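You operate a simulated robot arm through the tools that you are given. There is no shell and no other tool. Be economical: measure what you need, move in short steps, check, and stop when the job is done.

Carry out the task below with a simulated two-armed robot. There is one attempt and no reset: what you move stays moved.

TASK
Hold the carton, lift out the beacon, clamp it on its pole, try it and switch off.

It is judged by the outcome, as a careful person would: the job done as asked, and still so three seconds after it is handed in. It fails if anything else is knocked over, pushed out of place, dropped, spilled or broken.

THE ROBOT
Two 7-joint arms with two-finger parallel grippers on one trunk, on a base that drives. Base frame: it is fixed to the floor where the robot stands at the start and does not move with it; the origin is under the middle of the robot, x ahead of it, y to its left, z up. Readings come in cm, rad, newtons and seconds.
The left shoulder is at the start at [11, 16.9, 146.6], the right one opposite. With the tool pointing down near the work surface each hand reaches from about 42 to 74 cm from the robot's upright axis, wherever it stands, measured 20 degrees to its own side. Places, roughly: beacon switch [460, 90, 120]; lamp switch [830, 90, 110]; pole clamp [470, 90, 130]; top of the beacon pole [460, 90, 130]. Payload 1.57 kg a hand.
The TCP of each hand is the grasp point between the finger pads, 3 cm short of the fingertips. In the tool frame z runs along the fingers and y along their closing line. The gripper opens to 8 cm. The fingers are 1.7 cm wide and 1.2 cm thick; the gripper's body (4 by 8.2 cm) begins 8 cm behind the TCP.
Orientation is told as [roll, pitch, yaw] about the base's x, y, z axes, in that order, counted from this pose: with the fingers straight down and closing along the base's y, the tool's x points along the base's -x, its y along +y and its z along -z.

THE INTERFACE
- The arms move only by the tool jog_arm. It takes "left_series", "right_series" or both (then of equal length, played together; a hand with none holds still); each is a list of rows, each a list of 7 numbers: the shift along the tool's x, y, z in units of 500 mm (1.0 is 500 mm), then the turn, a rotation vector about the tool's x, y, z in units of 180 degrees (1.0 is 180 degrees), then the finger opening in cm, from 0 to 8. In form: [[dx, dy, dz, wx, wy, wz, hand], ...]. A call has 1 to 10 rows; each row is the pose to reach, as a shift and turn from the pose commanded when the call began, along the tool's axes at that moment. A call with a number of a shift or a turn outside -1 to 1 is refused whole. Each row takes 0.2 s and may step no farther than 5 cm and 0.15 rad from the row before; otherwise, or with a gripper value out of range, the whole call is refused. Where a pose cannot be reached the arm comes as near as it can. A force on the tool above 40 N (or 10 N above the force at the start of the call, whichever is more), or a blocked arm, ends the call early, and 0.2 s more pass. Each finger travels about 7.2 cm/s and halts on what it meets, pressing with about 33 N; the grip force reading is that of the motor and also rises with nothing between the fingers. The clock runs only during rows and for 0.2 s after the last one: add rows that repeat a pose to give the fingers time. It gives the time, the measured TCP pose, the force on the tool (base axes), the opening and the grip force at its end, in the units of the frame above (readings bear some noise), with the torque about the TCP (base axes, N m) and any sound that the robot's microphone picked up.
- Cameras (640 x 400 px; columns grow to the right, rows downward): "scene" is now at [15.7, -2.05, 165.12]; the picture's right is [-0.25, -0.97, 0.00], its down [-0.70, 0.18, -0.69] and it looks along [0.66, -0.17, -0.73] (base axes); focal length 278 px, centre (320, 200). "left" rides on the left gripper at [7.2, 0.7, -12.2] in its tool frame; the picture's right is [-0.09, 1.00, 0.00], its down [-0.84, -0.08, -0.54] and it looks along [-0.54, -0.05, 0.84] (tool axes); focal length 238 px, centre (320, 200). "right" rides on the right gripper at [7.2, -0.7, -12.2] in its tool frame; the picture's right is [0.09, 1.00, 0.00], its down [-0.84, 0.08, -0.54] and it looks along [-0.54, 0.05, 0.84] (tool axes); focal length 238 px, centre (320, 200). There is no depth. A picture from a camera that has moved, and an enlarged one, comes with that camera's place and axes in the base frame and with its lens.
- snapshot(camera): a new picture of that camera. The clock stands still meanwhile.
- slide_trunk(by): slides the trunk up (or, below 0, down) by that many cm; the arms and the scene camera ride with it, the base frame stays. It gives what a move gives, with no picture.
- roll_base(legs): drives the robot by 1 to 6 legs, each [ahead, left, turn to the left] in cm, cm and rad, along the robot's own axes; the way and the turn of a leg run together, so that a leg with both is an arc; at most 150 cm and 3.142 rad a leg. The arms and the cameras ride along, it lands a little off, and it stops where it bumps. It gives what a move gives.
- pan_tilt(pan, tilt): turns the head with the scene camera to pan (to the left, within 1.501 rad either way) and tilt (down, from -0.506 to 1.204), counted from straight ahead of the robot. It gives what a move gives.
- inspect(camera, box): a new picture of the part [left, top, right, bottom] of that camera's present view, enlarged. The clock stands still meanwhile.
- finish_job(): hands the job in; it is judged then, once.

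Work in short steps. Places have to be worked out from the pictures, the camera data and where the tool is seen: move nearer, look again, correct. Check each grasp and each placing, and mend what went wrong. You have 120 turns and 108 pictures in all, those below and enlarged ones among them. Open the grippers and draw the arms clear of the work before you hand the job in, unless the task says otherwise; then end with one line.

The tools are called after "Call:" by a JSON object that holds its "fn" and its "kwargs". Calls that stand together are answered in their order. jog_arm: Moves the arms, as the interface text tells. Its arguments: {"type":"object","properties":{"left_series":{"type":"array"},"right_series":{"type":"array"}},"required":[]} The other tools are called the same way: slide_trunk (by) slides the trunk up or down; roll_base (legs) drives the base; pan_tilt (pan, tilt) turns the head that bears the scene camera; snapshot (camera) takes a picture; inspect (camera, box) takes an enlarged picture of a part of a camera's view; finish_job () hands the job in.

At the start:

```text
t: 0.0
left_tool_pos: [71.3, 17.84, 122.08]
left_tcp_rot: [0.001, -0.001, 0.0]
left_force: [-0.1, 0.1, 0.5]
left_torque: [-0.01, 0.02, 0.01]
left_width: 8.0
left_grip_force: 0.1
right_tool_pos: [66.01, -31.7, 122.06]
right_tcp_rot: [-0.002, 0.0, 0.0]
right_force: [-0.1, -0.4, 1.7]
right_torque: [0.02, -0.01, -0.01]
right_width: 7.97
right_grip_force: 0.2
trunk travel left (down, up): [-78.0, 11.0]
robot x, y, heading: [-0.16, -0.13, -0.002]
head pan, tilt: [-0.257, 0.813]
```

scene: 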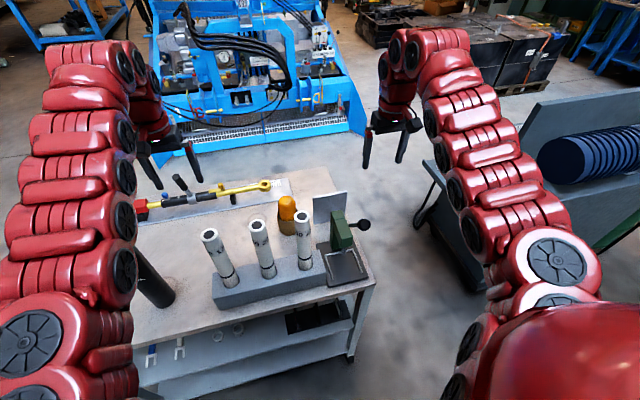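
right: 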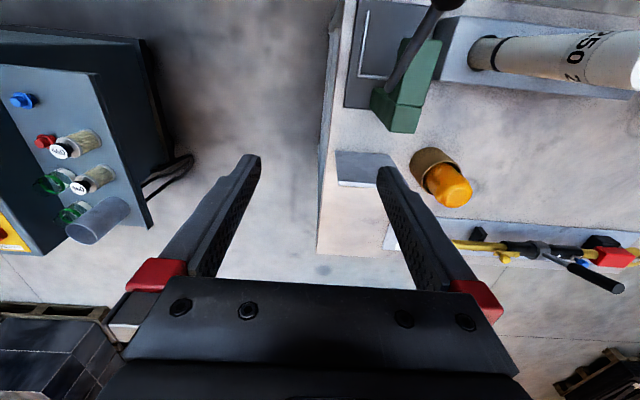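
left: 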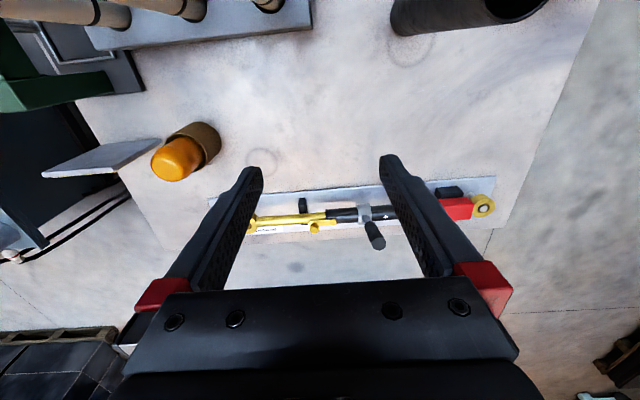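

The pictures show a bench in front with an orange beacon in what may be a brown carton. I look closer at it and at the rest of the scene.

Call:
{"fn": "inspect", "kwargs": {"camera": "scene", "box": [230, 160, 390, 300]}}

Call:
{"fn": "inspect", "kwargs": {"camera": "right", "box": [320, 100, 520, 240]}}

Call:
{"fn": "pan_tilt", "kwargs": {"pan": 0.19, "tilt": 0.1}}

Call:
{"fn": "snapshot", "kwargs": {"camera": "scene"}}

```text
2.86 times, centred on (310, 230) of scene
camera zoom: at [15.7, -2.05, 165.12], right [-0.25, -0.97, 0.0], down [-0.7, 0.18, -0.69], along [0.66, -0.17, -0.73], focal length 795 px, centre (349, 114)
```

zoom: 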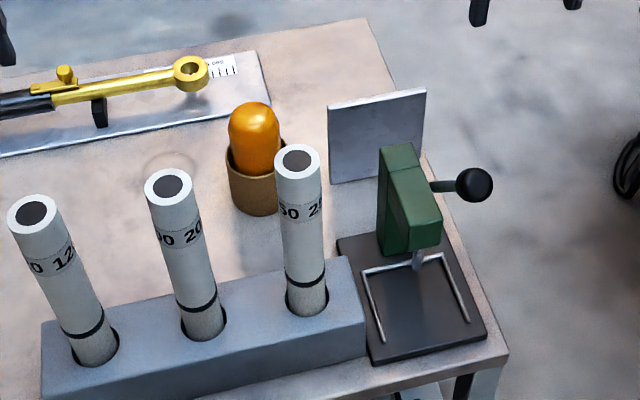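

```text
2.86 times, centred on (420, 170) of right
camera zoom: at [58.94, -32.36, 134.18], right [-0.09, 1.0, 0.0], down [0.84, 0.08, 0.54], along [0.54, 0.05, -0.84], focal length 681 px, centre (34, 286)
```

zoom: 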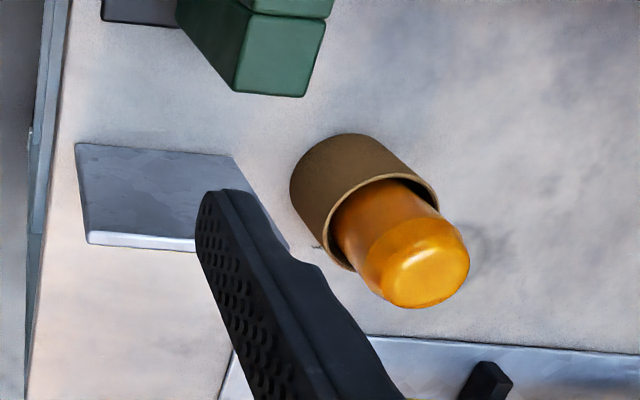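

```text
t: 1.1
left_tool_pos: [71.26, 17.87, 122.05]
left_tcp_rot: [-0.001, 0.002, 0.0]
left_force: [0.4, -0.1, 0.6]
left_torque: [-0.01, -0.04, 0.02]
left_width: 7.97
left_grip_force: 0.0
right_tool_pos: [66.08, -31.67, 122.04]
right_tcp_rot: [0.0, 0.001, 0.0]
right_force: [-0.1, 0.5, 0.2]
right_torque: [-0.04, -0.01, 0.02]
right_width: 8.0
right_grip_force: 0.1
trunk travel left (down, up): [-78.0, 11.0]
robot x, y, heading: [0.34, -0.13, -0.002]
head pan, tilt: [0.19, 0.099]
```

```text
102 pictures are left
camera scene: at [17.0, 1.71, 171.53], right [0.19, -0.98, 0.0], down [-0.1, -0.02, -0.99], along [0.98, 0.19, -0.1], focal length 278 px, centre (320, 200)
```

scene: 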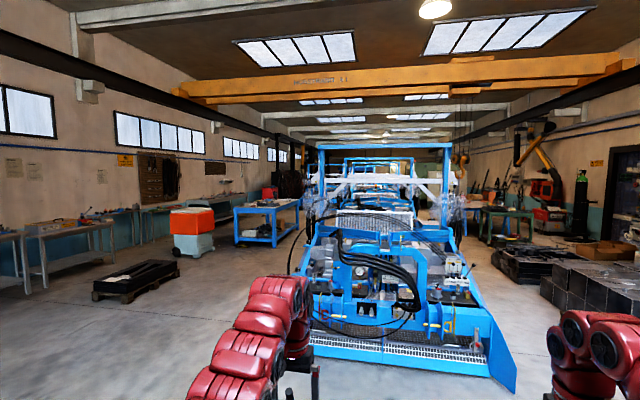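

I zoom towards the pole's rough place near the image centre.

Call:
{"fn": "inspect", "kwargs": {"camera": "scene", "box": [270, 130, 430, 230]}}

Call:
{"fn": "inspect", "kwargs": {"camera": "scene", "box": [270, 220, 530, 400]}}

```text
4.00 times, centred on (350, 180) of scene
camera zoom: at [17.0, 1.71, 171.53], right [0.19, -0.98, 0.0], down [-0.1, -0.02, -0.99], along [0.98, 0.19, -0.1], focal length 1113 px, centre (200, 280)
```

zoom: 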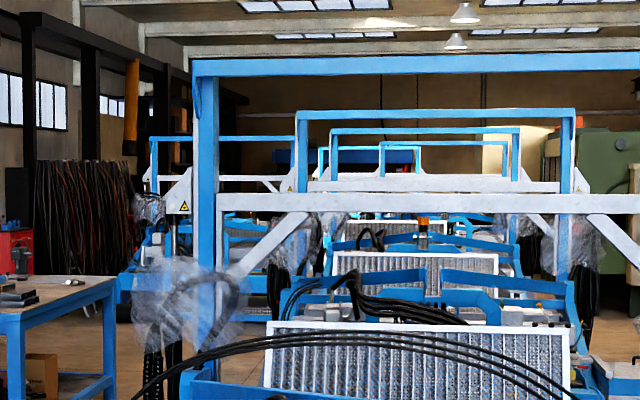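

```text
2.22 times, centred on (400, 310) of scene
camera zoom: at [17.0, 1.71, 171.53], right [0.19, -0.98, 0.0], down [-0.1, -0.02, -0.99], along [0.98, 0.19, -0.1], focal length 618 px, centre (142, -44)
```

zoom: 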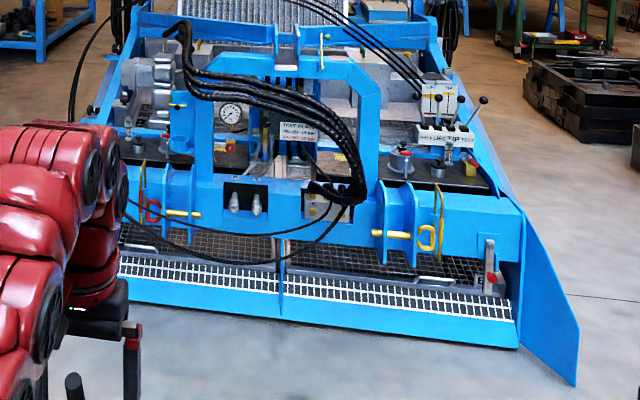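

Zoom tighter on the pole and the control panel side.

Call:
{"fn": "inspect", "kwargs": {"camera": "scene", "box": [295, 175, 345, 225]}}

Call:
{"fn": "inspect", "kwargs": {"camera": "left", "box": [0, 0, 320, 200]}}

```text
8.00 times, centred on (320, 200) of scene
camera zoom: at [17.0, 1.71, 171.53], right [0.19, -0.98, 0.0], down [-0.1, -0.02, -0.99], along [0.98, 0.19, -0.1], focal length 2226 px, centre (320, 200)
```

zoom: 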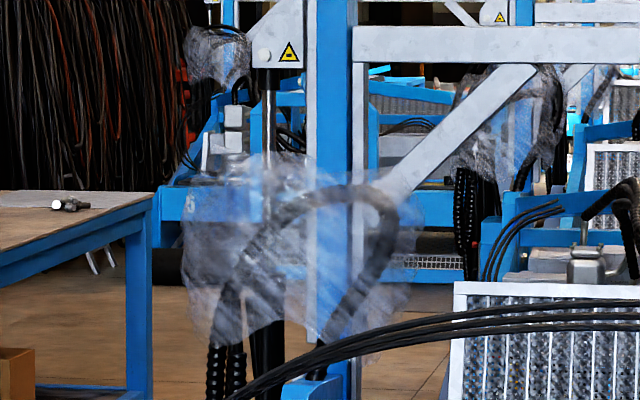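

```text
2.00 times, centred on (160, 100) of left
camera zoom: at [64.08, 18.55, 134.22], right [0.09, 1.0, 0.0], down [0.84, -0.08, 0.54], along [0.54, -0.05, -0.84], focal length 477 px, centre (640, 400)
```

zoom: 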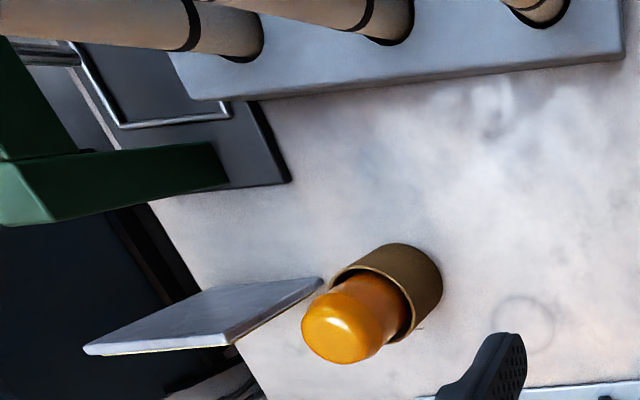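

The tall tubes stand in front of the beacon on this side, so I'll work from the bench's far side. First I raise the trunk so the fingers clear the tubes, and look left to check the way is free.

Call:
{"fn": "slide_trunk", "kwargs": {"by": 10.5}}

Call:
{"fn": "pan_tilt", "kwargs": {"pan": 1.0, "tilt": 0.5}}

Call:
{"fn": "snapshot", "kwargs": {"camera": "scene"}}

```text
t: 2.5
left_tool_pos: [71.22, 17.88, 132.51]
left_tcp_rot: [0.001, 0.002, 0.001]
left_force: [-0.1, 0.3, 0.5]
left_torque: [0.01, -0.02, 0.01]
left_width: 8.0
left_grip_force: 0.0
right_tool_pos: [65.89, -31.57, 132.53]
right_tcp_rot: [0.0, 0.0, -0.001]
right_force: [0.0, -0.4, -0.5]
right_torque: [0.02, -0.01, -0.02]
right_width: 7.98
right_grip_force: 0.0
trunk travel left (down, up): [-88.5, 0.5]
robot x, y, heading: [-0.06, -0.27, 0.002]
head pan, tilt: [0.19, 0.099]
```

```text
t: 3.6
left_tool_pos: [71.23, 17.81, 132.59]
left_tcp_rot: [0.0, 0.0, 0.0]
left_force: [1.2, 0.4, 0.0]
left_torque: [-0.02, -0.04, -0.03]
left_width: 8.0
left_grip_force: 0.0
right_tool_pos: [65.97, -31.66, 132.52]
right_tcp_rot: [0.0, 0.0, 0.001]
right_force: [0.6, 0.5, 0.4]
right_torque: [0.02, 0.04, 0.0]
right_width: 8.0
right_grip_force: 0.0
trunk travel left (down, up): [-88.5, 0.5]
robot x, y, heading: [-0.4, -0.04, -0.0]
head pan, tilt: [1.0, 0.499]
```

```text
97 pictures are left
camera scene: at [12.88, 7.63, 178.33], right [0.84, -0.54, 0.0], down [-0.26, -0.4, -0.88], along [0.47, 0.74, -0.48], focal length 278 px, centre (320, 200)
```

scene: 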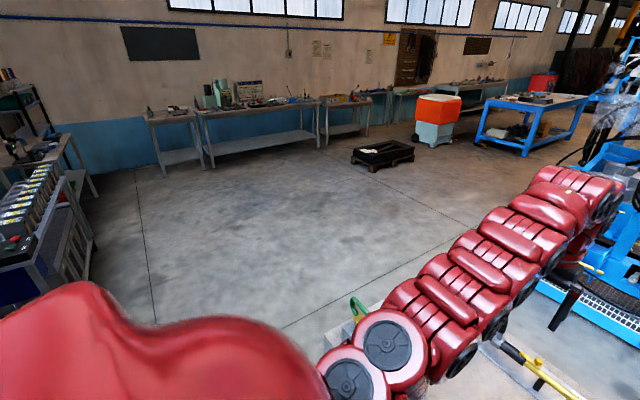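

The floor to the left is clear. I drive left and then ahead, and look from there at the pole and the back of the bench.

Call:
{"fn": "roll_base", "kwargs": {"legs": [[0, 135, 0], [110, 0, 0]]}}

Call:
{"fn": "pan_tilt", "kwargs": {"pan": -0.15, "tilt": 0.15}}

Call:
{"fn": "snapshot", "kwargs": {"camera": "scene"}}

```text
t: 15.4
left_tool_pos: [178.42, 152.85, 132.58]
left_tcp_rot: [0.001, -0.001, 0.007]
left_force: [-0.1, -0.3, -0.5]
left_torque: [0.02, 0.03, 0.0]
left_width: 7.99
left_grip_force: 0.1
right_tool_pos: [173.49, 103.2, 132.71]
right_tcp_rot: [0.001, 0.0, 0.007]
right_force: [-0.5, 0.2, 0.3]
right_torque: [-0.02, -0.01, 0.01]
right_width: 7.99
right_grip_force: 0.1
trunk travel left (down, up): [-88.5, 0.5]
robot x, y, heading: [107.27, 134.48, 0.009]
head pan, tilt: [1.0, 0.499]
```

```text
t: 16.8
left_tool_pos: [178.49, 152.76, 132.58]
left_tcp_rot: [0.0, 0.001, 0.009]
left_force: [0.2, -0.5, -0.3]
left_torque: [0.01, 0.02, -0.03]
left_width: 7.99
left_grip_force: 0.1
right_tool_pos: [173.74, 103.21, 132.53]
right_tcp_rot: [0.0, 0.001, 0.007]
right_force: [0.1, -0.4, 0.1]
right_torque: [-0.01, -0.01, -0.03]
right_width: 8.0
right_grip_force: 0.0
trunk travel left (down, up): [-88.5, 0.5]
robot x, y, heading: [107.62, 134.04, 0.012]
head pan, tilt: [-0.15, 0.15]
```

```text
96 pictures are left
camera scene: at [124.62, 133.02, 181.56], right [-0.14, -0.99, 0.0], down [-0.15, 0.02, -0.99], along [0.98, -0.14, -0.15], focal length 278 px, centre (320, 200)
```

scene: 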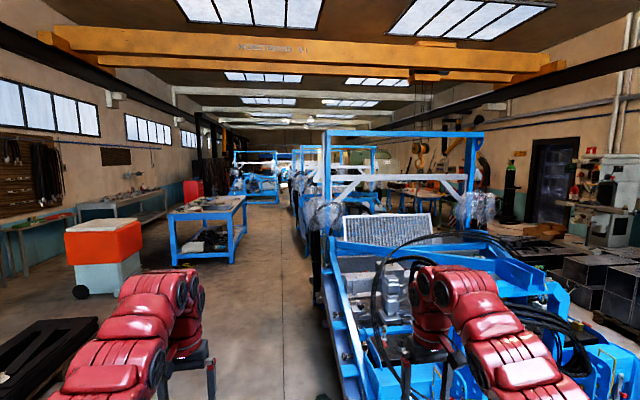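

Zoom at the expected pole place, near (317,200).

Call:
{"fn": "inspect", "kwargs": {"camera": "scene", "box": [280, 160, 376, 220]}}

Call:
{"fn": "pan_tilt", "kwargs": {"pan": -1.45, "tilt": 0.6}}

Call:
{"fn": "snapshot", "kwargs": {"camera": "scene"}}

```text
6.67 times, centred on (328, 190) of scene
camera zoom: at [124.62, 133.02, 181.56], right [-0.14, -0.99, 0.0], down [-0.15, 0.02, -0.99], along [0.98, -0.14, -0.15], focal length 1855 px, centre (267, 267)
```

zoom: 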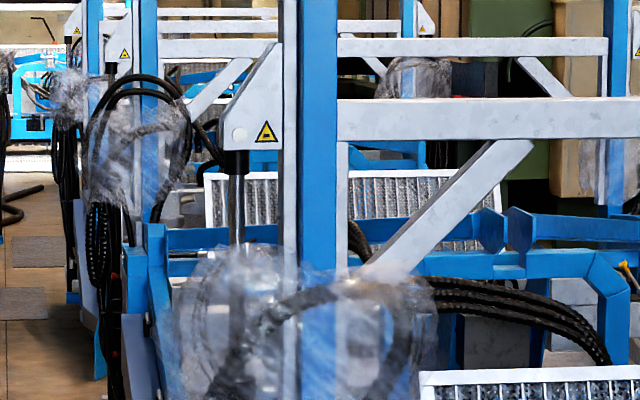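

```text
t: 18.2
left_tool_pos: [178.5, 152.79, 132.63]
left_tcp_rot: [0.0, 0.002, 0.008]
left_force: [0.0, 0.0, 0.1]
left_torque: [-0.01, 0.0, -0.05]
left_width: 7.99
left_grip_force: 0.1
right_tool_pos: [173.67, 103.1, 132.48]
right_tcp_rot: [0.0, 0.0, 0.006]
right_force: [0.5, -0.1, 0.6]
right_torque: [-0.03, -0.02, -0.04]
right_width: 8.01
right_grip_force: 0.0
trunk travel left (down, up): [-88.5, 0.5]
robot x, y, heading: [107.34, 134.11, 0.004]
head pan, tilt: [-1.45, 0.6]
```

```text
94 pictures are left
camera scene: at [116.55, 125.56, 177.42], right [-0.99, -0.13, 0.0], down [-0.07, 0.56, -0.83], along [0.11, -0.82, -0.56], focal length 278 px, centre (320, 200)
```

scene: 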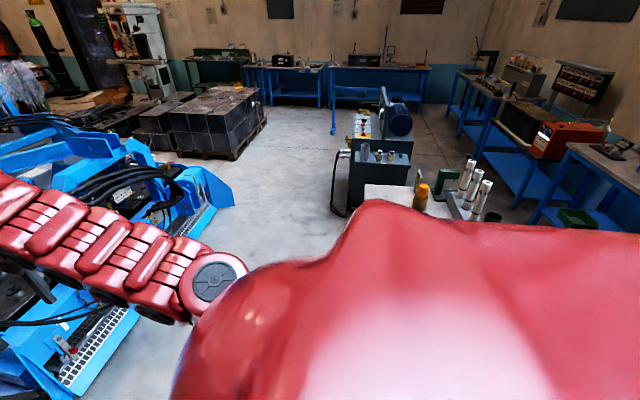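

The space between bench and machine looks ~140 cm. I turn round and come to the bench's far side, facing −x.

Call:
{"fn": "roll_base", "kwargs": {"legs": [[48, 0, 0], [0, 0, 3.13]]}}

Call:
{"fn": "pan_tilt", "kwargs": {"pan": 0.6, "tilt": 0.7}}

Call:
{"fn": "snapshot", "kwargs": {"camera": "scene"}}

```text
t: 28.6
left_tool_pos: [85.1, 112.63, 132.57]
left_tcp_rot: [0.0, 0.001, -3.084]
left_force: [-0.1, 0.1, -0.1]
left_torque: [0.0, -0.03, -0.01]
left_width: 7.97
left_grip_force: 0.0
right_tool_pos: [87.45, 162.34, 132.54]
right_tcp_rot: [0.0, 0.0, -3.084]
right_force: [-0.9, 0.0, 0.1]
right_torque: [0.04, 0.01, -0.02]
right_width: 8.0
right_grip_force: 0.1
trunk travel left (down, up): [-88.5, 0.5]
robot x, y, heading: [155.22, 134.52, -3.084]
head pan, tilt: [-1.45, 0.6]
```

```text
t: 30.5
left_tool_pos: [85.16, 112.61, 132.41]
left_tcp_rot: [0.001, 0.002, -3.084]
left_force: [-0.5, 0.3, 0.7]
left_torque: [0.02, 0.0, 0.02]
left_width: 8.0
left_grip_force: 0.1
right_tool_pos: [87.46, 162.41, 132.44]
right_tcp_rot: [0.001, 0.002, -3.084]
right_force: [0.9, -0.4, 0.6]
right_torque: [-0.02, 0.04, -0.02]
right_width: 8.02
right_grip_force: 0.0
trunk travel left (down, up): [-88.5, 0.5]
robot x, y, heading: [155.34, 134.32, -3.086]
head pan, tilt: [0.6, 0.7]
```

```text
93 pictures are left
camera scene: at [140.33, 128.85, 176.56], right [-0.61, 0.79, 0.0], down [0.51, 0.39, -0.76], along [-0.61, -0.47, -0.64], focal length 278 px, centre (320, 200)
```

scene: 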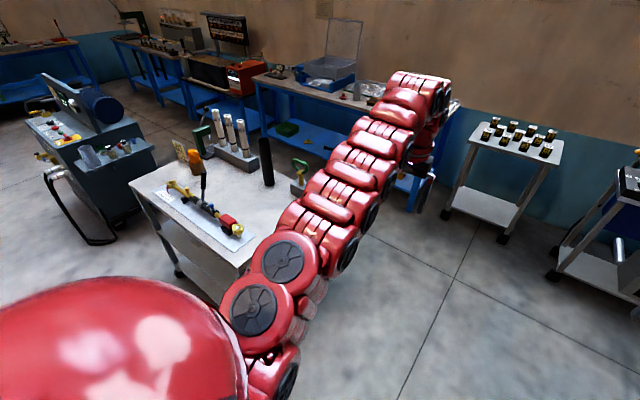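

Correct the heading, then slide along the bench's far edge to stand opposite the beacon.

Call:
{"fn": "roll_base", "kwargs": {"legs": [[0, 0, -0.056], [0, 137, 0]]}}

Call:
{"fn": "pan_tilt", "kwargs": {"pan": 0.0, "tilt": 0.8}}

Call:
{"fn": "snapshot", "kwargs": {"camera": "scene"}}

Call:
{"fn": "snapshot", "kwargs": {"camera": "left"}}

Call:
{"fn": "snapshot", "kwargs": {"camera": "right"}}

```text
t: 37.8
left_tool_pos: [84.28, -20.3, 132.47]
left_tcp_rot: [0.0, 0.002, -3.14]
left_force: [-0.7, 0.3, 0.4]
left_torque: [-0.06, 0.0, -0.03]
left_width: 7.99
left_grip_force: 0.2
right_tool_pos: [89.44, 29.15, 132.49]
right_tcp_rot: [0.0, -0.001, -3.14]
right_force: [-0.5, 0.3, 0.1]
right_torque: [-0.02, -0.01, -0.04]
right_width: 8.0
right_grip_force: 0.1
trunk travel left (down, up): [-88.5, 0.5]
robot x, y, heading: [155.33, -2.49, -3.139]
head pan, tilt: [0.6, 0.7]
```

```text
t: 38.8
left_tool_pos: [84.24, -20.4, 132.4]
left_tcp_rot: [-0.001, 0.002, -3.14]
left_force: [0.1, -0.3, 0.6]
left_torque: [-0.01, 0.0, 0.0]
left_width: 8.01
left_grip_force: 0.1
right_tool_pos: [89.37, 29.12, 132.61]
right_tcp_rot: [-0.001, -0.002, -3.139]
right_force: [0.4, 0.5, 0.7]
right_torque: [-0.02, 0.01, -0.01]
right_width: 8.0
right_grip_force: 0.0
trunk travel left (down, up): [-88.5, 0.5]
robot x, y, heading: [155.16, -2.58, -3.146]
head pan, tilt: [0.0, 0.799]
```

```text
92 pictures are left
camera scene: at [139.23, -2.47, 175.74], right [0.0, 1.0, 0.0], down [0.72, 0.0, -0.7], along [-0.7, 0.0, -0.72], focal length 278 px, centre (320, 200)
```

scene: 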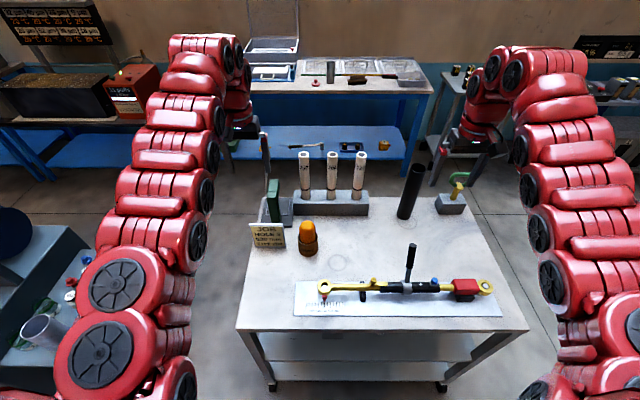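

```text
91 pictures are left
camera left: at [91.49, -21.05, 144.71], right [-0.09, -1.0, 0.0], down [-0.84, 0.08, 0.54], along [-0.54, 0.05, -0.84], focal length 238 px, centre (320, 200)
```

left: 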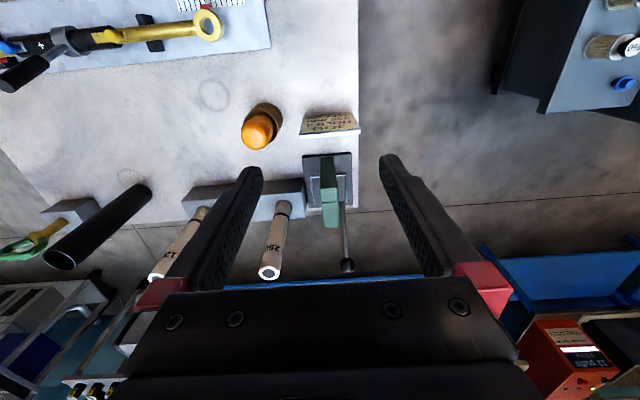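

```text
90 pictures are left
camera right: at [96.76, 29.73, 144.68], right [0.09, -1.0, 0.0], down [-0.84, -0.08, 0.54], along [-0.54, -0.05, -0.84], focal length 238 px, centre (320, 200)
```

right: 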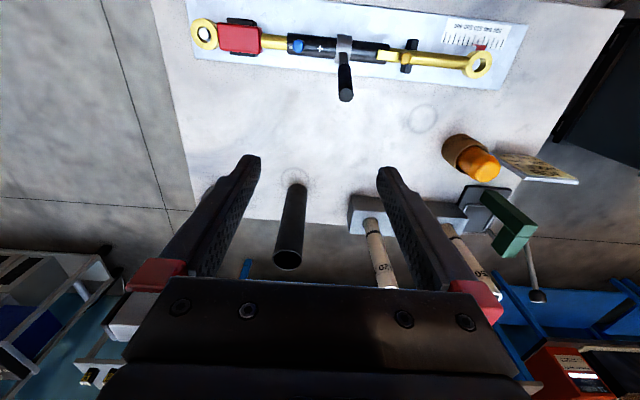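

A card next to the beacon has writing; I read it and zoom on the beacon.

Call:
{"fn": "inspect", "kwargs": {"camera": "scene", "box": [240, 205, 330, 261]}}

Call:
{"fn": "inspect", "kwargs": {"camera": "left", "box": [220, 90, 380, 190]}}

Call:
{"fn": "inspect", "kwargs": {"camera": "right", "box": [400, 100, 600, 225]}}

```text
7.11 times, centred on (285, 233) of scene
camera zoom: at [139.23, -2.47, 175.74], right [0.0, 1.0, 0.0], down [0.72, 0.0, -0.7], along [-0.7, 0.0, -0.72], focal length 1978 px, centre (569, -35)
```

zoom: 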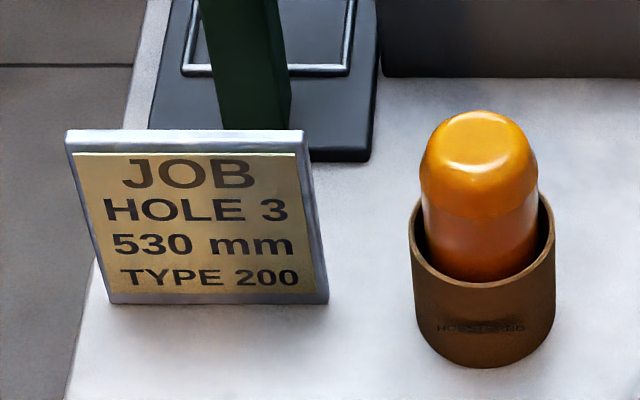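

```text
4.00 times, centred on (300, 140) of left
camera zoom: at [91.49, -21.05, 144.71], right [-0.09, -1.0, 0.0], down [-0.84, 0.08, 0.54], along [-0.54, 0.05, -0.84], focal length 953 px, centre (400, 440)
```

zoom: 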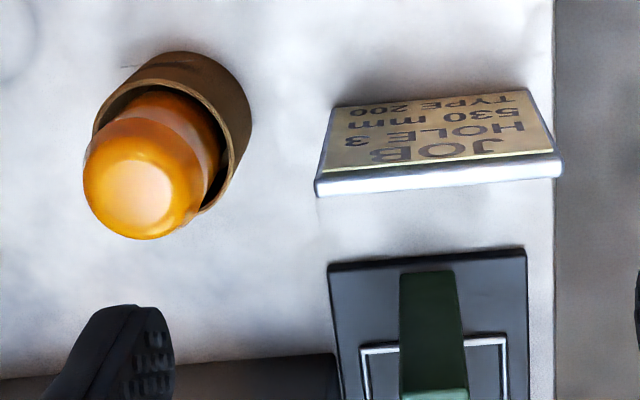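

```text
3.20 times, centred on (500, 162) of right
camera zoom: at [96.76, 29.73, 144.68], right [0.09, -1.0, 0.0], down [-0.84, -0.08, 0.54], along [-0.54, -0.05, -0.84], focal length 763 px, centre (-256, 320)
```

zoom: 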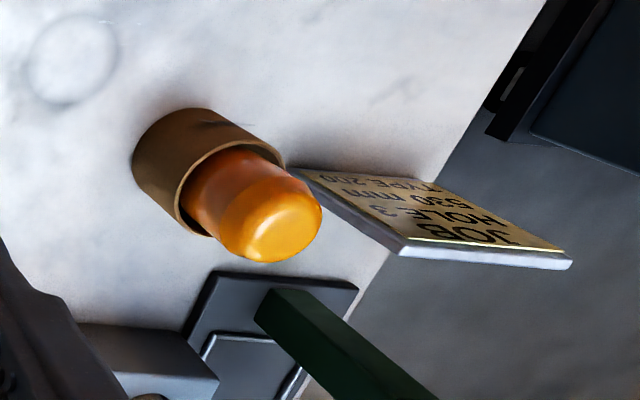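

The beacon's top is at about [78, -7, 100]; carton ~7.2 cm across, z 85.5–93. I move 10 cm nearer the bench and lower the trunk a bit.

Call:
{"fn": "roll_base", "kwargs": {"legs": [[10, 0, 0]]}}

Call:
{"fn": "slide_trunk", "kwargs": {"by": -8}}

```text
t: 40.0
left_tool_pos: [74.6, -20.22, 132.77]
left_tcp_rot: [0.001, 0.0, 3.14]
left_force: [0.1, -0.4, 0.2]
left_torque: [-0.03, 0.02, 0.01]
left_width: 7.99
left_grip_force: 0.1
right_tool_pos: [79.89, 29.37, 132.7]
right_tcp_rot: [0.0, -0.001, 3.14]
right_force: [0.0, -0.2, -0.5]
right_torque: [0.03, 0.02, -0.01]
right_width: 7.99
right_grip_force: 0.1
trunk travel left (down, up): [-88.5, 0.5]
robot x, y, heading: [145.27, -2.39, 3.138]
head pan, tilt: [0.0, 0.799]
```

```text
t: 41.1
left_tool_pos: [74.47, -20.21, 124.54]
left_tcp_rot: [0.0, 0.002, 3.141]
left_force: [-0.4, -1.0, -0.1]
left_torque: [0.01, -0.05, 0.0]
left_width: 8.0
left_grip_force: 0.2
right_tool_pos: [79.65, 29.22, 124.69]
right_tcp_rot: [-0.001, 0.001, 3.139]
right_force: [-0.4, 0.7, 0.5]
right_torque: [-0.02, -0.02, 0.0]
right_width: 7.99
right_grip_force: 0.1
trunk travel left (down, up): [-80.5, 8.5]
robot x, y, heading: [145.92, -2.75, 3.141]
head pan, tilt: [0.0, 0.799]
```

Right hand will hold the carton from front-right, tilted 45°. First yaw it 45° and bring it toward [92, 8, 118].

Call:
{"fn": "jog_arm", "kwargs": {"right_series": [[0.041, 0.07, 0.02, 0, 0, -0.0417, 8], [0.082, 0.14, 0.04, 0, 0, -0.0833, 8], [0.123, 0.21, 0.065, 0, 0, -0.125, 8], [0.164, 0.28, 0.085, 0, 0, -0.1667, 8], [0.205, 0.35, 0.107, 0, 0, -0.2083, 8], [0.246, 0.42, 0.13, 0, 0, -0.25, 8]]}}

```text
t: 42.5
left_tool_pos: [74.02, -20.44, 124.15]
left_tcp_rot: [-0.004, 0.005, 3.141]
left_force: [0.0, 0.1, -0.4]
left_torque: [0.05, -0.03, 0.01]
left_width: 8.0
left_grip_force: 0.1
right_tool_pos: [79.79, 11.22, 112.01]
right_tcp_rot: [0.009, -0.004, -2.504]
right_force: [0.0, -0.1, -1.2]
right_torque: [0.04, -0.04, 0.02]
right_width: 8.02
right_grip_force: 0.1
right hand out of reach, approached as far as the arm can: row 3, 4, 5, 6
trunk travel left (down, up): [-80.5, 8.5]
robot x, y, heading: [145.48, -2.6, 3.136]
head pan, tilt: [0.0, 0.799]
```

The hand fell short (too close to the robot for that pose). I back off 6 cm and try again with the pitch as well.

Call:
{"fn": "roll_base", "kwargs": {"legs": [[-7, 0, 0]]}}

Call:
{"fn": "jog_arm", "kwargs": {"right_series": [[0, 0, 0, 0, -0.04, 0, 8], [0, 0, 0, 0, -0.08, 0, 8], [0, 0, 0, 0, -0.12, 0, 8], [0, 0, 0, 0, -0.16, 0, 8]]}}

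```text
t: 43.5
left_tool_pos: [81.03, -20.15, 124.38]
left_tcp_rot: [-0.001, 0.003, 3.14]
left_force: [-0.3, 0.6, -0.7]
left_torque: [-0.01, 0.03, -0.04]
left_width: 7.99
left_grip_force: 0.1
right_tool_pos: [86.95, 11.53, 112.09]
right_tcp_rot: [0.013, -0.004, -2.507]
right_force: [-0.5, -0.4, -0.5]
right_torque: [-0.02, -0.01, -0.01]
right_width: 8.01
right_grip_force: 0.0
trunk travel left (down, up): [-80.5, 8.5]
robot x, y, heading: [152.61, -2.61, 3.138]
head pan, tilt: [0.0, 0.799]
```

```text
t: 44.5
left_tool_pos: [81.2, -20.14, 124.51]
left_tcp_rot: [-0.001, 0.004, 3.141]
left_force: [0.7, 0.6, -0.4]
left_torque: [-0.02, -0.07, -0.02]
left_width: 8.0
left_grip_force: 0.1
right_tool_pos: [85.23, 11.32, 112.49]
right_tcp_rot: [0.01, -0.13, -2.507]
right_force: [0.0, 0.7, -0.7]
right_torque: [-0.07, -0.04, -0.01]
right_width: 8.0
right_grip_force: 0.0
right hand out of reach, approached as far as the arm can: row 1, 2, 3, 4
trunk travel left (down, up): [-80.5, 8.5]
robot x, y, heading: [152.24, -2.56, 3.14]
head pan, tilt: [0.0, 0.799]
```

Yaw plus pitch hits a joint limit. I undo the yaw and test a pure pitch, pointing forward-down.

Call:
{"fn": "jog_arm", "kwargs": {"right_series": [[0, 0, -0.02, 0, 0, 0.04, 8], [0, 0, -0.04, 0, 0, 0.08, 8], [0, 0, -0.06, 0, 0, 0.12, 8], [0, 0, -0.08, 0, 0, 0.16, 8], [0, 0, -0.1, 0, 0, 0.2, 8]]}}

Call:
{"fn": "jog_arm", "kwargs": {"right_series": [[0, 0, 0, 0, -0.04, 0, 8], [0, 0, 0, 0, -0.08, 0, 8], [0, 0, 0, 0, -0.12, 0, 8], [0, 0, 0, 0, -0.16, 0, 8]]}}

```text
t: 45.7
left_tool_pos: [81.4, -20.14, 124.61]
left_tcp_rot: [0.0, 0.002, 3.14]
left_force: [-0.5, 0.4, 0.4]
left_torque: [0.01, 0.0, 0.01]
left_width: 7.99
left_grip_force: 0.1
right_tool_pos: [85.67, 11.9, 117.35]
right_tcp_rot: [0.084, -0.098, -3.142]
right_force: [-0.1, 0.7, 0.6]
right_torque: [-0.02, -0.03, 0.01]
right_width: 8.01
right_grip_force: 0.1
trunk travel left (down, up): [-80.5, 8.5]
robot x, y, heading: [152.67, -2.04, 3.14]
head pan, tilt: [0.0, 0.799]
```

```text
t: 46.7
left_tool_pos: [81.45, -19.67, 124.65]
left_tcp_rot: [0.002, 0.002, 3.138]
left_force: [-0.2, 0.5, 0.0]
left_torque: [-0.01, 0.02, 0.01]
left_width: 8.02
left_grip_force: 0.0
right_tool_pos: [85.7, 12.23, 117.4]
right_tcp_rot: [0.106, -0.602, 3.087]
right_force: [0.0, 0.3, 0.7]
right_torque: [-0.02, 0.0, 0.04]
right_width: 8.01
right_grip_force: 0.0
right hand out of reach, approached as far as the arm can: row 1, 2
trunk travel left (down, up): [-80.5, 8.5]
robot x, y, heading: [152.5, -2.11, 3.133]
head pan, tilt: [0.0, 0.799]
```

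Pitching forward works. I move the left hand aside a little and bring the right one in front of the carton, pitched to about 45° with its roll corrected.

Call:
{"fn": "jog_arm", "kwargs": {"right_series": [[0.033, 0.064, 0.034, 0.006, -0.011, 0, 8], [0.065, 0.127, 0.068, 0.011, -0.021, 0, 8], [0.098, 0.191, 0.102, 0.017, -0.032, 0, 8], [0.131, 0.255, 0.137, 0.023, -0.043, 0, 8], [0.163, 0.318, 0.171, 0.028, -0.053, 0, 8], [0.196, 0.382, 0.205, 0.034, -0.064, 0, 8]], "left_series": [[0, 0.05, 0, 0, 0, 0, 8], [0, 0.1, 0, 0, 0, 0, 8], [0, 0.15, 0, 0, 0, 0, 8], [0, 0.2, 0, 0, 0, 0, 8], [0, 0.2, 0, 0, 0, 0, 8], [0, 0.2, 0, 0, 0, 0, 8]]}}

Call:
{"fn": "snapshot", "kwargs": {"camera": "scene"}}

Call:
{"fn": "snapshot", "kwargs": {"camera": "right"}}

```text
t: 48.1
left_tool_pos: [81.97, -29.52, 124.24]
left_tcp_rot: [0.0, 0.003, 3.143]
left_force: [0.5, -0.2, 0.3]
left_torque: [0.02, -0.03, -0.01]
left_width: 8.01
left_grip_force: 0.0
left hand out of reach, approached as far as the arm can: row 3, 4, 5, 6
right_tool_pos: [88.27, -8.5, 105.17]
right_tcp_rot: [0.003, -0.804, 3.082]
right_force: [-0.7, 0.2, -0.2]
right_torque: [-0.04, 0.0, -0.01]
right_width: 8.0
right_grip_force: 0.0
trunk travel left (down, up): [-80.5, 8.5]
robot x, y, heading: [152.63, -2.66, 3.138]
head pan, tilt: [0.0, 0.799]
```

```text
86 pictures are left
camera scene: at [136.41, -2.69, 167.74], right [0.0, 1.0, 0.0], down [0.72, 0.0, -0.7], along [-0.7, 0.0, -0.72], focal length 278 px, centre (320, 200)
```

scene: 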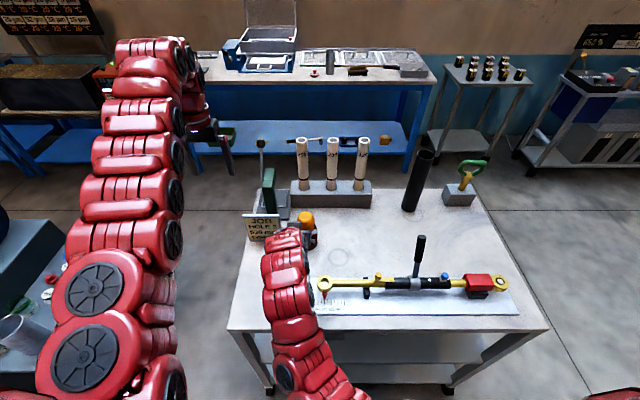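

```text
85 pictures are left
camera right: at [102.28, -8.74, 108.39], right [0.01, -1.0, -0.06], down [-0.2, -0.06, 0.98], along [-0.98, 0.01, -0.2], focal length 238 px, centre (320, 200)
```

right: 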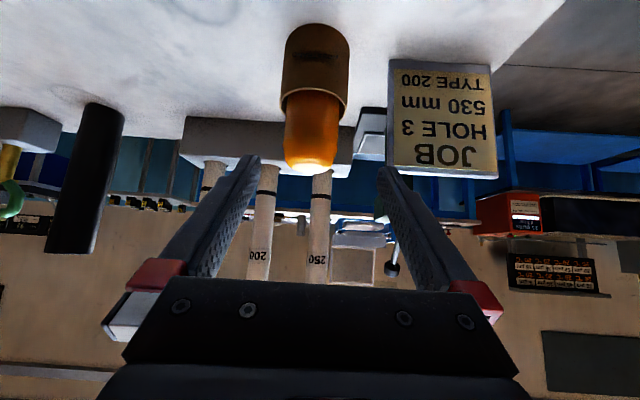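

The view is clear: carton centred near y −7, z 85.4–94.5. I align the fingers with it and advance part way along the approach line.

Call:
{"fn": "jog_arm", "kwargs": {"right_series": [[0.035, -0.0085, 0.03, 0, 0, 0, 8], [0.073, -0.0175, 0.08, 0, 0, 0, 8], [0.073, -0.0175, 0.14, 0, 0, 0, 8], [0.073, -0.0175, 0.2, 0, 0, 0, 8]]}}

Call:
{"fn": "snapshot", "kwargs": {"camera": "right"}}

```text
t: 49.1
left_tool_pos: [81.88, -29.29, 124.24]
left_tcp_rot: [0.0, 0.001, 3.141]
left_force: [-0.2, 0.5, 0.4]
left_torque: [0.03, 0.01, -0.04]
left_width: 8.02
left_grip_force: 0.0
right_tool_pos: [83.58, -7.15, 95.3]
right_tcp_rot: [0.005, -0.8, 3.081]
right_force: [-0.5, 0.0, 0.4]
right_torque: [-0.02, -0.01, -0.01]
right_width: 8.0
right_grip_force: 0.0
trunk travel left (down, up): [-80.5, 8.5]
robot x, y, heading: [152.24, -2.43, 3.139]
head pan, tilt: [0.0, 0.799]
```

```text
84 pictures are left
camera right: at [97.54, -7.38, 98.75], right [0.01, -1.0, -0.06], down [-0.2, -0.06, 0.98], along [-0.98, 0.01, -0.2], focal length 238 px, centre (320, 200)
```

right: 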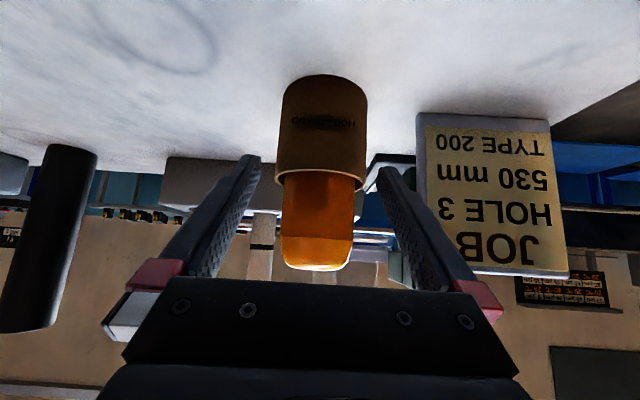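

Aligned within a few mm. Advance the remaining ~8 cm so the pads are at the carton's middle.

Call:
{"fn": "jog_arm", "kwargs": {"right_series": [[0, 0.007, 0.05, 0, 0, 0, 8], [0, 0.007, 0.1, 0, 0, 0, 8], [0, 0.007, 0.135, 0, 0, 0, 8], [0, 0.007, 0.16, 0, 0, 0, 8]]}}

Call:
{"fn": "snapshot", "kwargs": {"camera": "right"}}

```text
t: 50.1
left_tool_pos: [81.91, -29.3, 124.13]
left_tcp_rot: [0.001, 0.003, 3.14]
left_force: [-0.3, -0.6, 0.6]
left_torque: [0.0, 0.02, 0.0]
left_width: 8.0
left_grip_force: 0.0
right_tool_pos: [77.82, -7.3, 89.94]
right_tcp_rot: [0.007, -0.801, 3.078]
right_force: [0.2, 0.1, 0.4]
right_torque: [0.06, 0.06, -0.01]
right_width: 8.01
right_grip_force: 0.0
trunk travel left (down, up): [-80.5, 8.5]
robot x, y, heading: [152.33, -2.74, 3.137]
head pan, tilt: [0.0, 0.799]
```

```text
83 pictures are left
camera right: at [91.77, -7.5, 93.27], right [0.01, -1.0, -0.06], down [-0.2, -0.06, 0.98], along [-0.98, 0.01, -0.2], focal length 238 px, centre (320, 200)
```

right: 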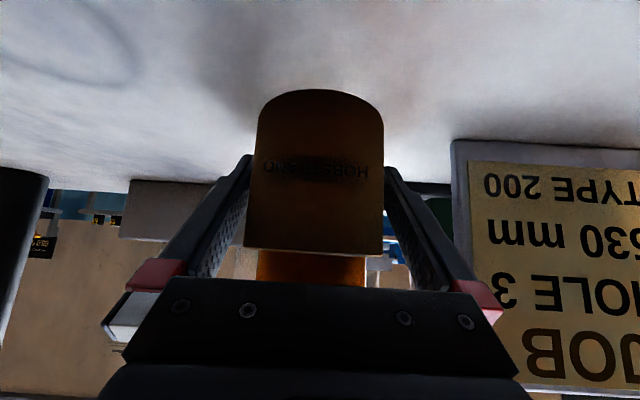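

The carton sits between the pads with no contact. I close lightly on it.

Call:
{"fn": "jog_arm", "kwargs": {"right_series": [[0, 0, 0, 0, 0, 0, 7.4], [0, 0, 0, 0, 0, 0, 7.0], [0, 0, 0, 0, 0, 0, 6.8], [0, 0, 0, 0, 0, 0, 6.8]]}}

```text
t: 51.1
left_tool_pos: [81.86, -29.43, 124.16]
left_tcp_rot: [0.0, 0.001, 3.14]
left_force: [-0.4, -0.5, -0.1]
left_torque: [0.03, -0.01, 0.02]
left_width: 7.98
left_grip_force: 0.2
right_tool_pos: [77.76, -7.36, 90.04]
right_tcp_rot: [0.005, -0.802, 3.078]
right_force: [1.1, 0.5, -1.0]
right_torque: [0.07, 0.03, 0.01]
right_width: 7.47
right_grip_force: 33.0
trunk travel left (down, up): [-80.5, 8.5]
robot x, y, heading: [152.8, -2.7, 3.139]
head pan, tilt: [0.0, 0.799]
```

Carton held (7.47 cm, 33 N). Now I bring the left hand above the beacon with a slight forward pitch.

Call:
{"fn": "jog_arm", "kwargs": {"left_series": [[-0.01, -0.064, 0.02, 0, -0.0133, 0, 8], [-0.022, -0.128, 0.04, 0, -0.0267, 0, 8], [-0.034, -0.192, 0.06, 0, -0.04, 0, 8], [-0.046, -0.256, 0.08, 0, -0.0533, 0, 8], [-0.058, -0.32, 0.1, 0, -0.0667, 0, 8], [-0.07, -0.384, 0.12, 0, -0.08, 0, 8], [-0.08, -0.442, 0.14, 0, -0.08, 0, 8]]}}

Call:
{"fn": "snapshot", "kwargs": {"camera": "left"}}

Call:
{"fn": "snapshot", "kwargs": {"camera": "scene"}}

```text
t: 52.7
left_tool_pos: [78.15, -7.08, 117.3]
left_tcp_rot: [-0.001, -0.249, 3.141]
left_force: [-0.1, 0.5, -0.1]
left_torque: [0.01, 0.0, -0.04]
left_width: 7.99
left_grip_force: 0.2
right_tool_pos: [77.9, -7.34, 89.96]
right_tcp_rot: [0.007, -0.802, 3.08]
right_force: [-0.3, 0.4, -1.1]
right_torque: [0.08, -0.03, -0.02]
right_width: 7.44
right_grip_force: 33.0
trunk travel left (down, up): [-80.5, 8.5]
robot x, y, heading: [152.46, -2.4, 3.141]
head pan, tilt: [0.0, 0.799]
```

```text
82 pictures are left
camera left: at [88.22, -7.66, 127.23], right [-0.09, -1.0, 0.02], down [-0.68, 0.08, 0.73], along [-0.73, 0.05, -0.68], focal length 238 px, centre (320, 200)
```

left: 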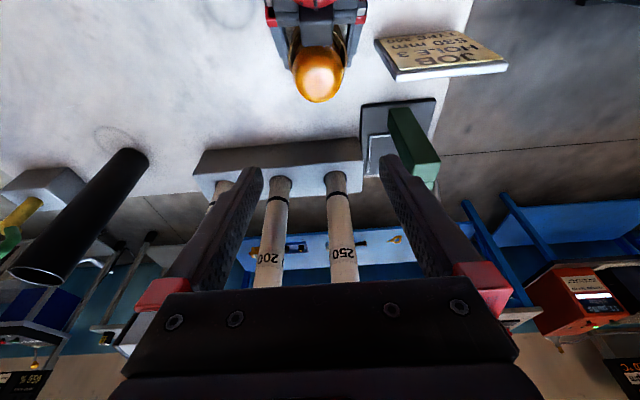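

```text
81 pictures are left
camera scene: at [136.34, -2.31, 167.73], right [0.0, 1.0, 0.0], down [0.72, 0.0, -0.7], along [-0.7, 0.0, -0.72], focal length 278 px, centre (320, 200)
```

scene: 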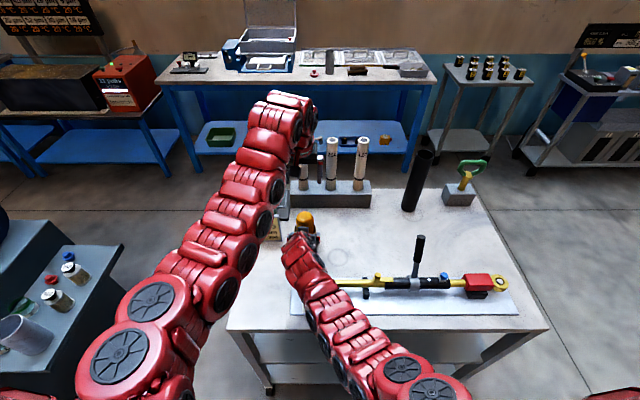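

Beacon top lines up under the left hand (x 78.4, y −7.4). I descend straight to TCP z ≈ 98.8, fingertips just above the carton rim.

Call:
{"fn": "jog_arm", "kwargs": {"left_series": [[0.02, 0.006, 0.08, 0, 0, 0, 8], [0.04, 0.006, 0.16, 0, 0, 0, 8], [0.06, 0.006, 0.24, 0, 0, 0, 8], [0.077, 0.006, 0.3, 0, 0, 0, 8], [0.09, 0.006, 0.36, 0, 0, 0, 8]]}}

Call:
{"fn": "snapshot", "kwargs": {"camera": "left"}}

```text
t: 53.9
left_tool_pos: [77.94, -7.12, 98.51]
left_tcp_rot: [0.0, -0.25, 3.141]
left_force: [0.3, 0.2, -0.2]
left_torque: [0.02, 0.01, 0.02]
left_width: 8.02
left_grip_force: 0.1
right_tool_pos: [77.82, -7.32, 90.07]
right_tcp_rot: [0.005, -0.799, 3.08]
right_force: [0.1, -0.3, 0.1]
right_torque: [0.04, -0.03, -0.03]
right_width: 7.48
right_grip_force: 32.9
trunk travel left (down, up): [-80.5, 8.5]
robot x, y, heading: [152.43, -2.26, 3.138]
head pan, tilt: [0.0, 0.799]
```

```text
80 pictures are left
camera left: at [87.94, -7.81, 108.58], right [-0.09, -1.0, 0.02], down [-0.68, 0.08, 0.73], along [-0.73, 0.05, -0.68], focal length 238 px, centre (320, 200)
```

left: 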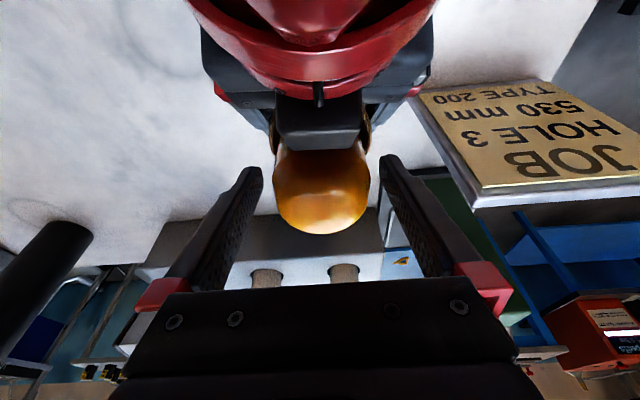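

The beacon is between the left fingers and clear of the right gripper. I close on it.

Call:
{"fn": "jog_arm", "kwargs": {"left_series": [[0, 0, 0, 0, 0, 0, 7], [0, 0, 0, 0, 0, 0, 6], [0, 0, 0, 0, 0, 0, 5.2], [0, 0, 0, 0, 0, 0, 5.2], [0, 0, 0, 0, 0, 0, 5.2]]}}

Call:
{"fn": "inspect", "kwargs": {"camera": "left", "box": [220, 100, 420, 240]}}

```text
t: 55.1
left_tool_pos: [77.86, -7.05, 98.56]
left_tcp_rot: [0.001, -0.25, 3.14]
left_force: [-0.8, -0.8, 0.3]
left_torque: [-0.01, 0.01, 0.0]
left_width: 5.95
left_grip_force: 33.1
right_tool_pos: [77.82, -7.25, 89.94]
right_tcp_rot: [0.007, -0.801, 3.079]
right_force: [1.8, 0.8, 0.1]
right_torque: [0.06, 0.07, -0.04]
right_width: 7.47
right_grip_force: 32.6
trunk travel left (down, up): [-80.5, 8.5]
robot x, y, heading: [152.65, -2.48, 3.141]
head pan, tilt: [0.0, 0.799]
```

```text
2.86 times, centred on (320, 170) of left
camera zoom: at [87.94, -7.82, 108.61], right [-0.09, -1.0, 0.02], down [-0.68, 0.08, 0.73], along [-0.73, 0.05, -0.68], focal length 681 px, centre (320, 286)
```

zoom: 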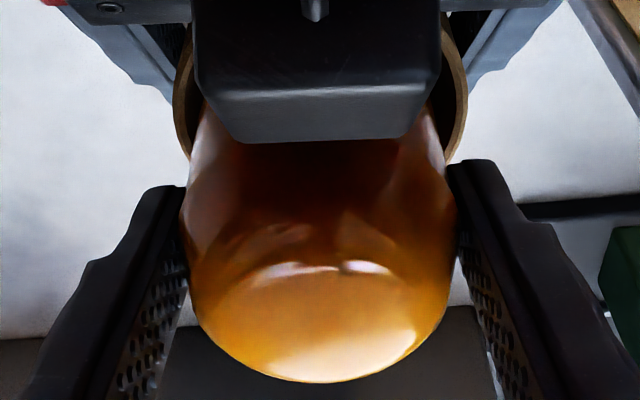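

Both grips are firm. I lift the beacon straight up 4 cm, slowly, and watch the forces.

Call:
{"fn": "jog_arm", "kwargs": {"left_series": [[-0.005, 0, -0.0194, 0, 0, 0, 5.2], [-0.01, 0, -0.0388, 0, 0, 0, 5.2], [-0.015, 0, -0.058, 0, 0, 0, 5.2], [-0.02, 0, -0.0776, 0, 0, 0, 5.2]]}}

Call:
{"fn": "snapshot", "kwargs": {"camera": "left"}}

```text
t: 56.1
left_tool_pos: [77.79, -7.28, 102.57]
left_tcp_rot: [0.0, -0.249, 3.139]
left_force: [0.9, 0.3, -2.7]
left_torque: [-0.05, 0.01, -0.04]
left_width: 5.88
left_grip_force: 32.7
right_tool_pos: [77.85, -7.21, 90.06]
right_tcp_rot: [0.006, -0.8, 3.082]
right_force: [0.5, 0.9, 2.4]
right_torque: [0.15, -0.03, -0.05]
right_width: 7.48
right_grip_force: 33.1
trunk travel left (down, up): [-80.5, 8.5]
robot x, y, heading: [152.44, -2.47, 3.142]
head pan, tilt: [0.0, 0.799]
```

```text
78 pictures are left
camera left: at [87.84, -8.07, 112.6], right [-0.09, -1.0, 0.02], down [-0.68, 0.08, 0.73], along [-0.73, 0.05, -0.68], focal length 238 px, centre (320, 200)
```

left: 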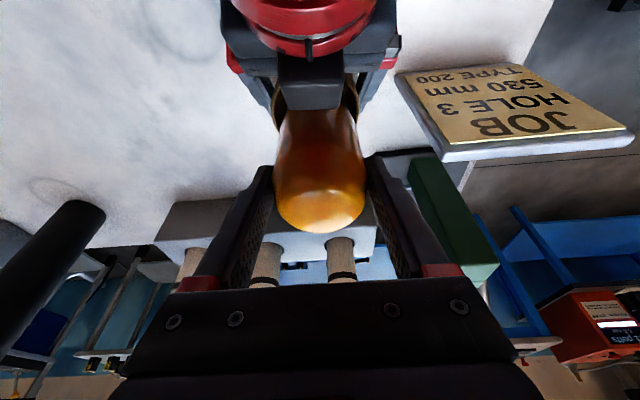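

The beacon comes up smoothly with the hand. I lift another 14 cm to clear the carton.

Call:
{"fn": "jog_arm", "kwargs": {"left_series": [[-0.01, 0, -0.0388, 0, 0, 0, 5.2], [-0.02, 0, -0.0776, 0, 0, 0, 5.2], [-0.03, 0, -0.116, 0, 0, 0, 5.2], [-0.04, 0, -0.155, 0, 0, 0, 5.2], [-0.05, 0, -0.194, 0, 0, 0, 5.2], [-0.06, 0, -0.233, 0, 0, 0, 5.2], [-0.07, 0, -0.271, 0, 0, 0, 5.2]]}}

Call:
{"fn": "snapshot", "kwargs": {"camera": "left"}}

Call:
{"fn": "snapshot", "kwargs": {"camera": "scene"}}

Call:
{"fn": "snapshot", "kwargs": {"camera": "right"}}

```text
t: 57.7
left_tool_pos: [77.81, -7.29, 116.69]
left_tcp_rot: [0.0, -0.249, 3.14]
left_force: [-0.3, 0.5, -2.9]
left_torque: [-0.03, 0.01, 0.0]
left_width: 5.86
left_grip_force: 33.2
right_tool_pos: [77.92, -7.27, 90.11]
right_tcp_rot: [0.004, -0.801, 3.081]
right_force: [0.8, 1.4, 2.6]
right_torque: [0.11, -0.03, -0.01]
right_width: 7.47
right_grip_force: 32.9
trunk travel left (down, up): [-80.5, 8.5]
robot x, y, heading: [152.66, -2.34, 3.143]
head pan, tilt: [0.0, 0.799]
```

```text
77 pictures are left
camera left: at [87.85, -8.03, 126.67], right [-0.09, -1.0, 0.02], down [-0.68, 0.08, 0.73], along [-0.73, 0.05, -0.68], focal length 238 px, centre (320, 200)
```

left: 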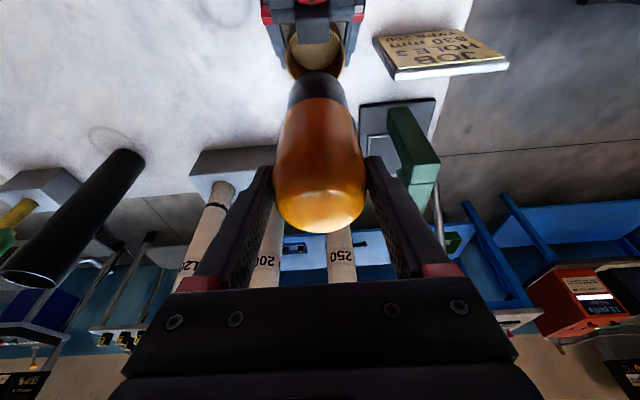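

```text
76 pictures are left
camera scene: at [136.36, -2.43, 167.73], right [0.0, 1.0, 0.0], down [0.72, 0.0, -0.7], along [-0.7, 0.0, -0.72], focal length 278 px, centre (320, 200)
```

scene: 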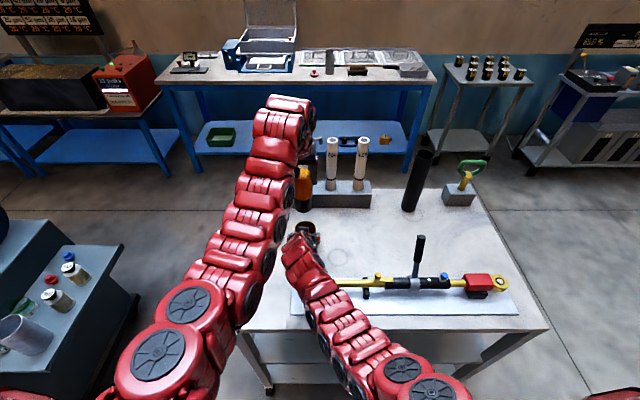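

```text
75 pictures are left
camera right: at [91.82, -7.47, 93.29], right [0.01, -1.0, -0.06], down [-0.2, -0.06, 0.98], along [-0.98, 0.01, -0.2], focal length 238 px, centre (320, 200)
```

right: 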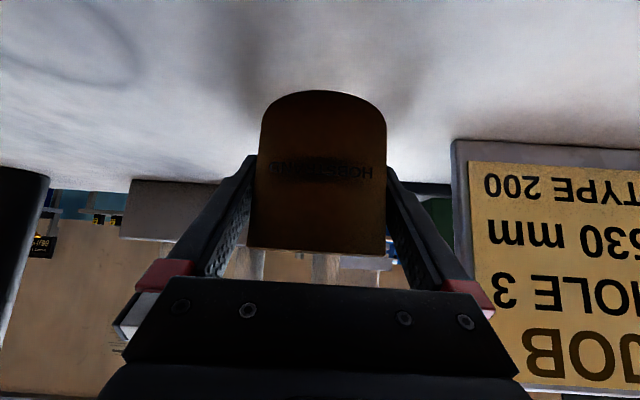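

The beacon is free, the carton undisturbed. I open the right hand and back out along its approach line.

Call:
{"fn": "jog_arm", "kwargs": {"right_series": [[0, 0, 0, 0, 0, 0, 7.7], [0, 0, 0, 0, 0, 0, 8], [0, 0, 0, 0, 0, 0, 8], [0, 0, -0.04, 0, 0, 0, 8], [0, 0, -0.1, 0, 0, 0, 8], [0, 0, -0.18, 0, 0, 0, 8], [0, 0, -0.26, 0, 0, 0, 8]]}}

Call:
{"fn": "snapshot", "kwargs": {"camera": "right"}}

```text
t: 59.3
left_tool_pos: [77.89, -7.33, 116.56]
left_tcp_rot: [0.0, -0.251, 3.14]
left_force: [-0.2, 0.4, -2.9]
left_torque: [0.0, 0.0, 0.0]
left_width: 5.88
left_grip_force: 33.2
right_tool_pos: [87.23, -7.8, 99.24]
right_tcp_rot: [0.004, -0.8, 3.08]
right_force: [-0.3, 0.4, 0.4]
right_torque: [0.0, 0.02, 0.02]
right_width: 8.0
right_grip_force: 0.0
trunk travel left (down, up): [-80.5, 8.5]
robot x, y, heading: [152.45, -2.62, 3.138]
head pan, tilt: [0.0, 0.799]
```

```text
74 pictures are left
camera right: at [101.22, -7.98, 102.44], right [0.01, -1.0, -0.06], down [-0.2, -0.06, 0.98], along [-0.98, 0.01, -0.2], focal length 238 px, centre (320, 200)
```

right: 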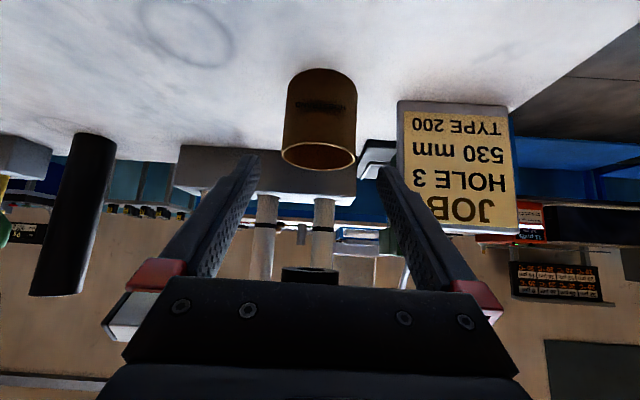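

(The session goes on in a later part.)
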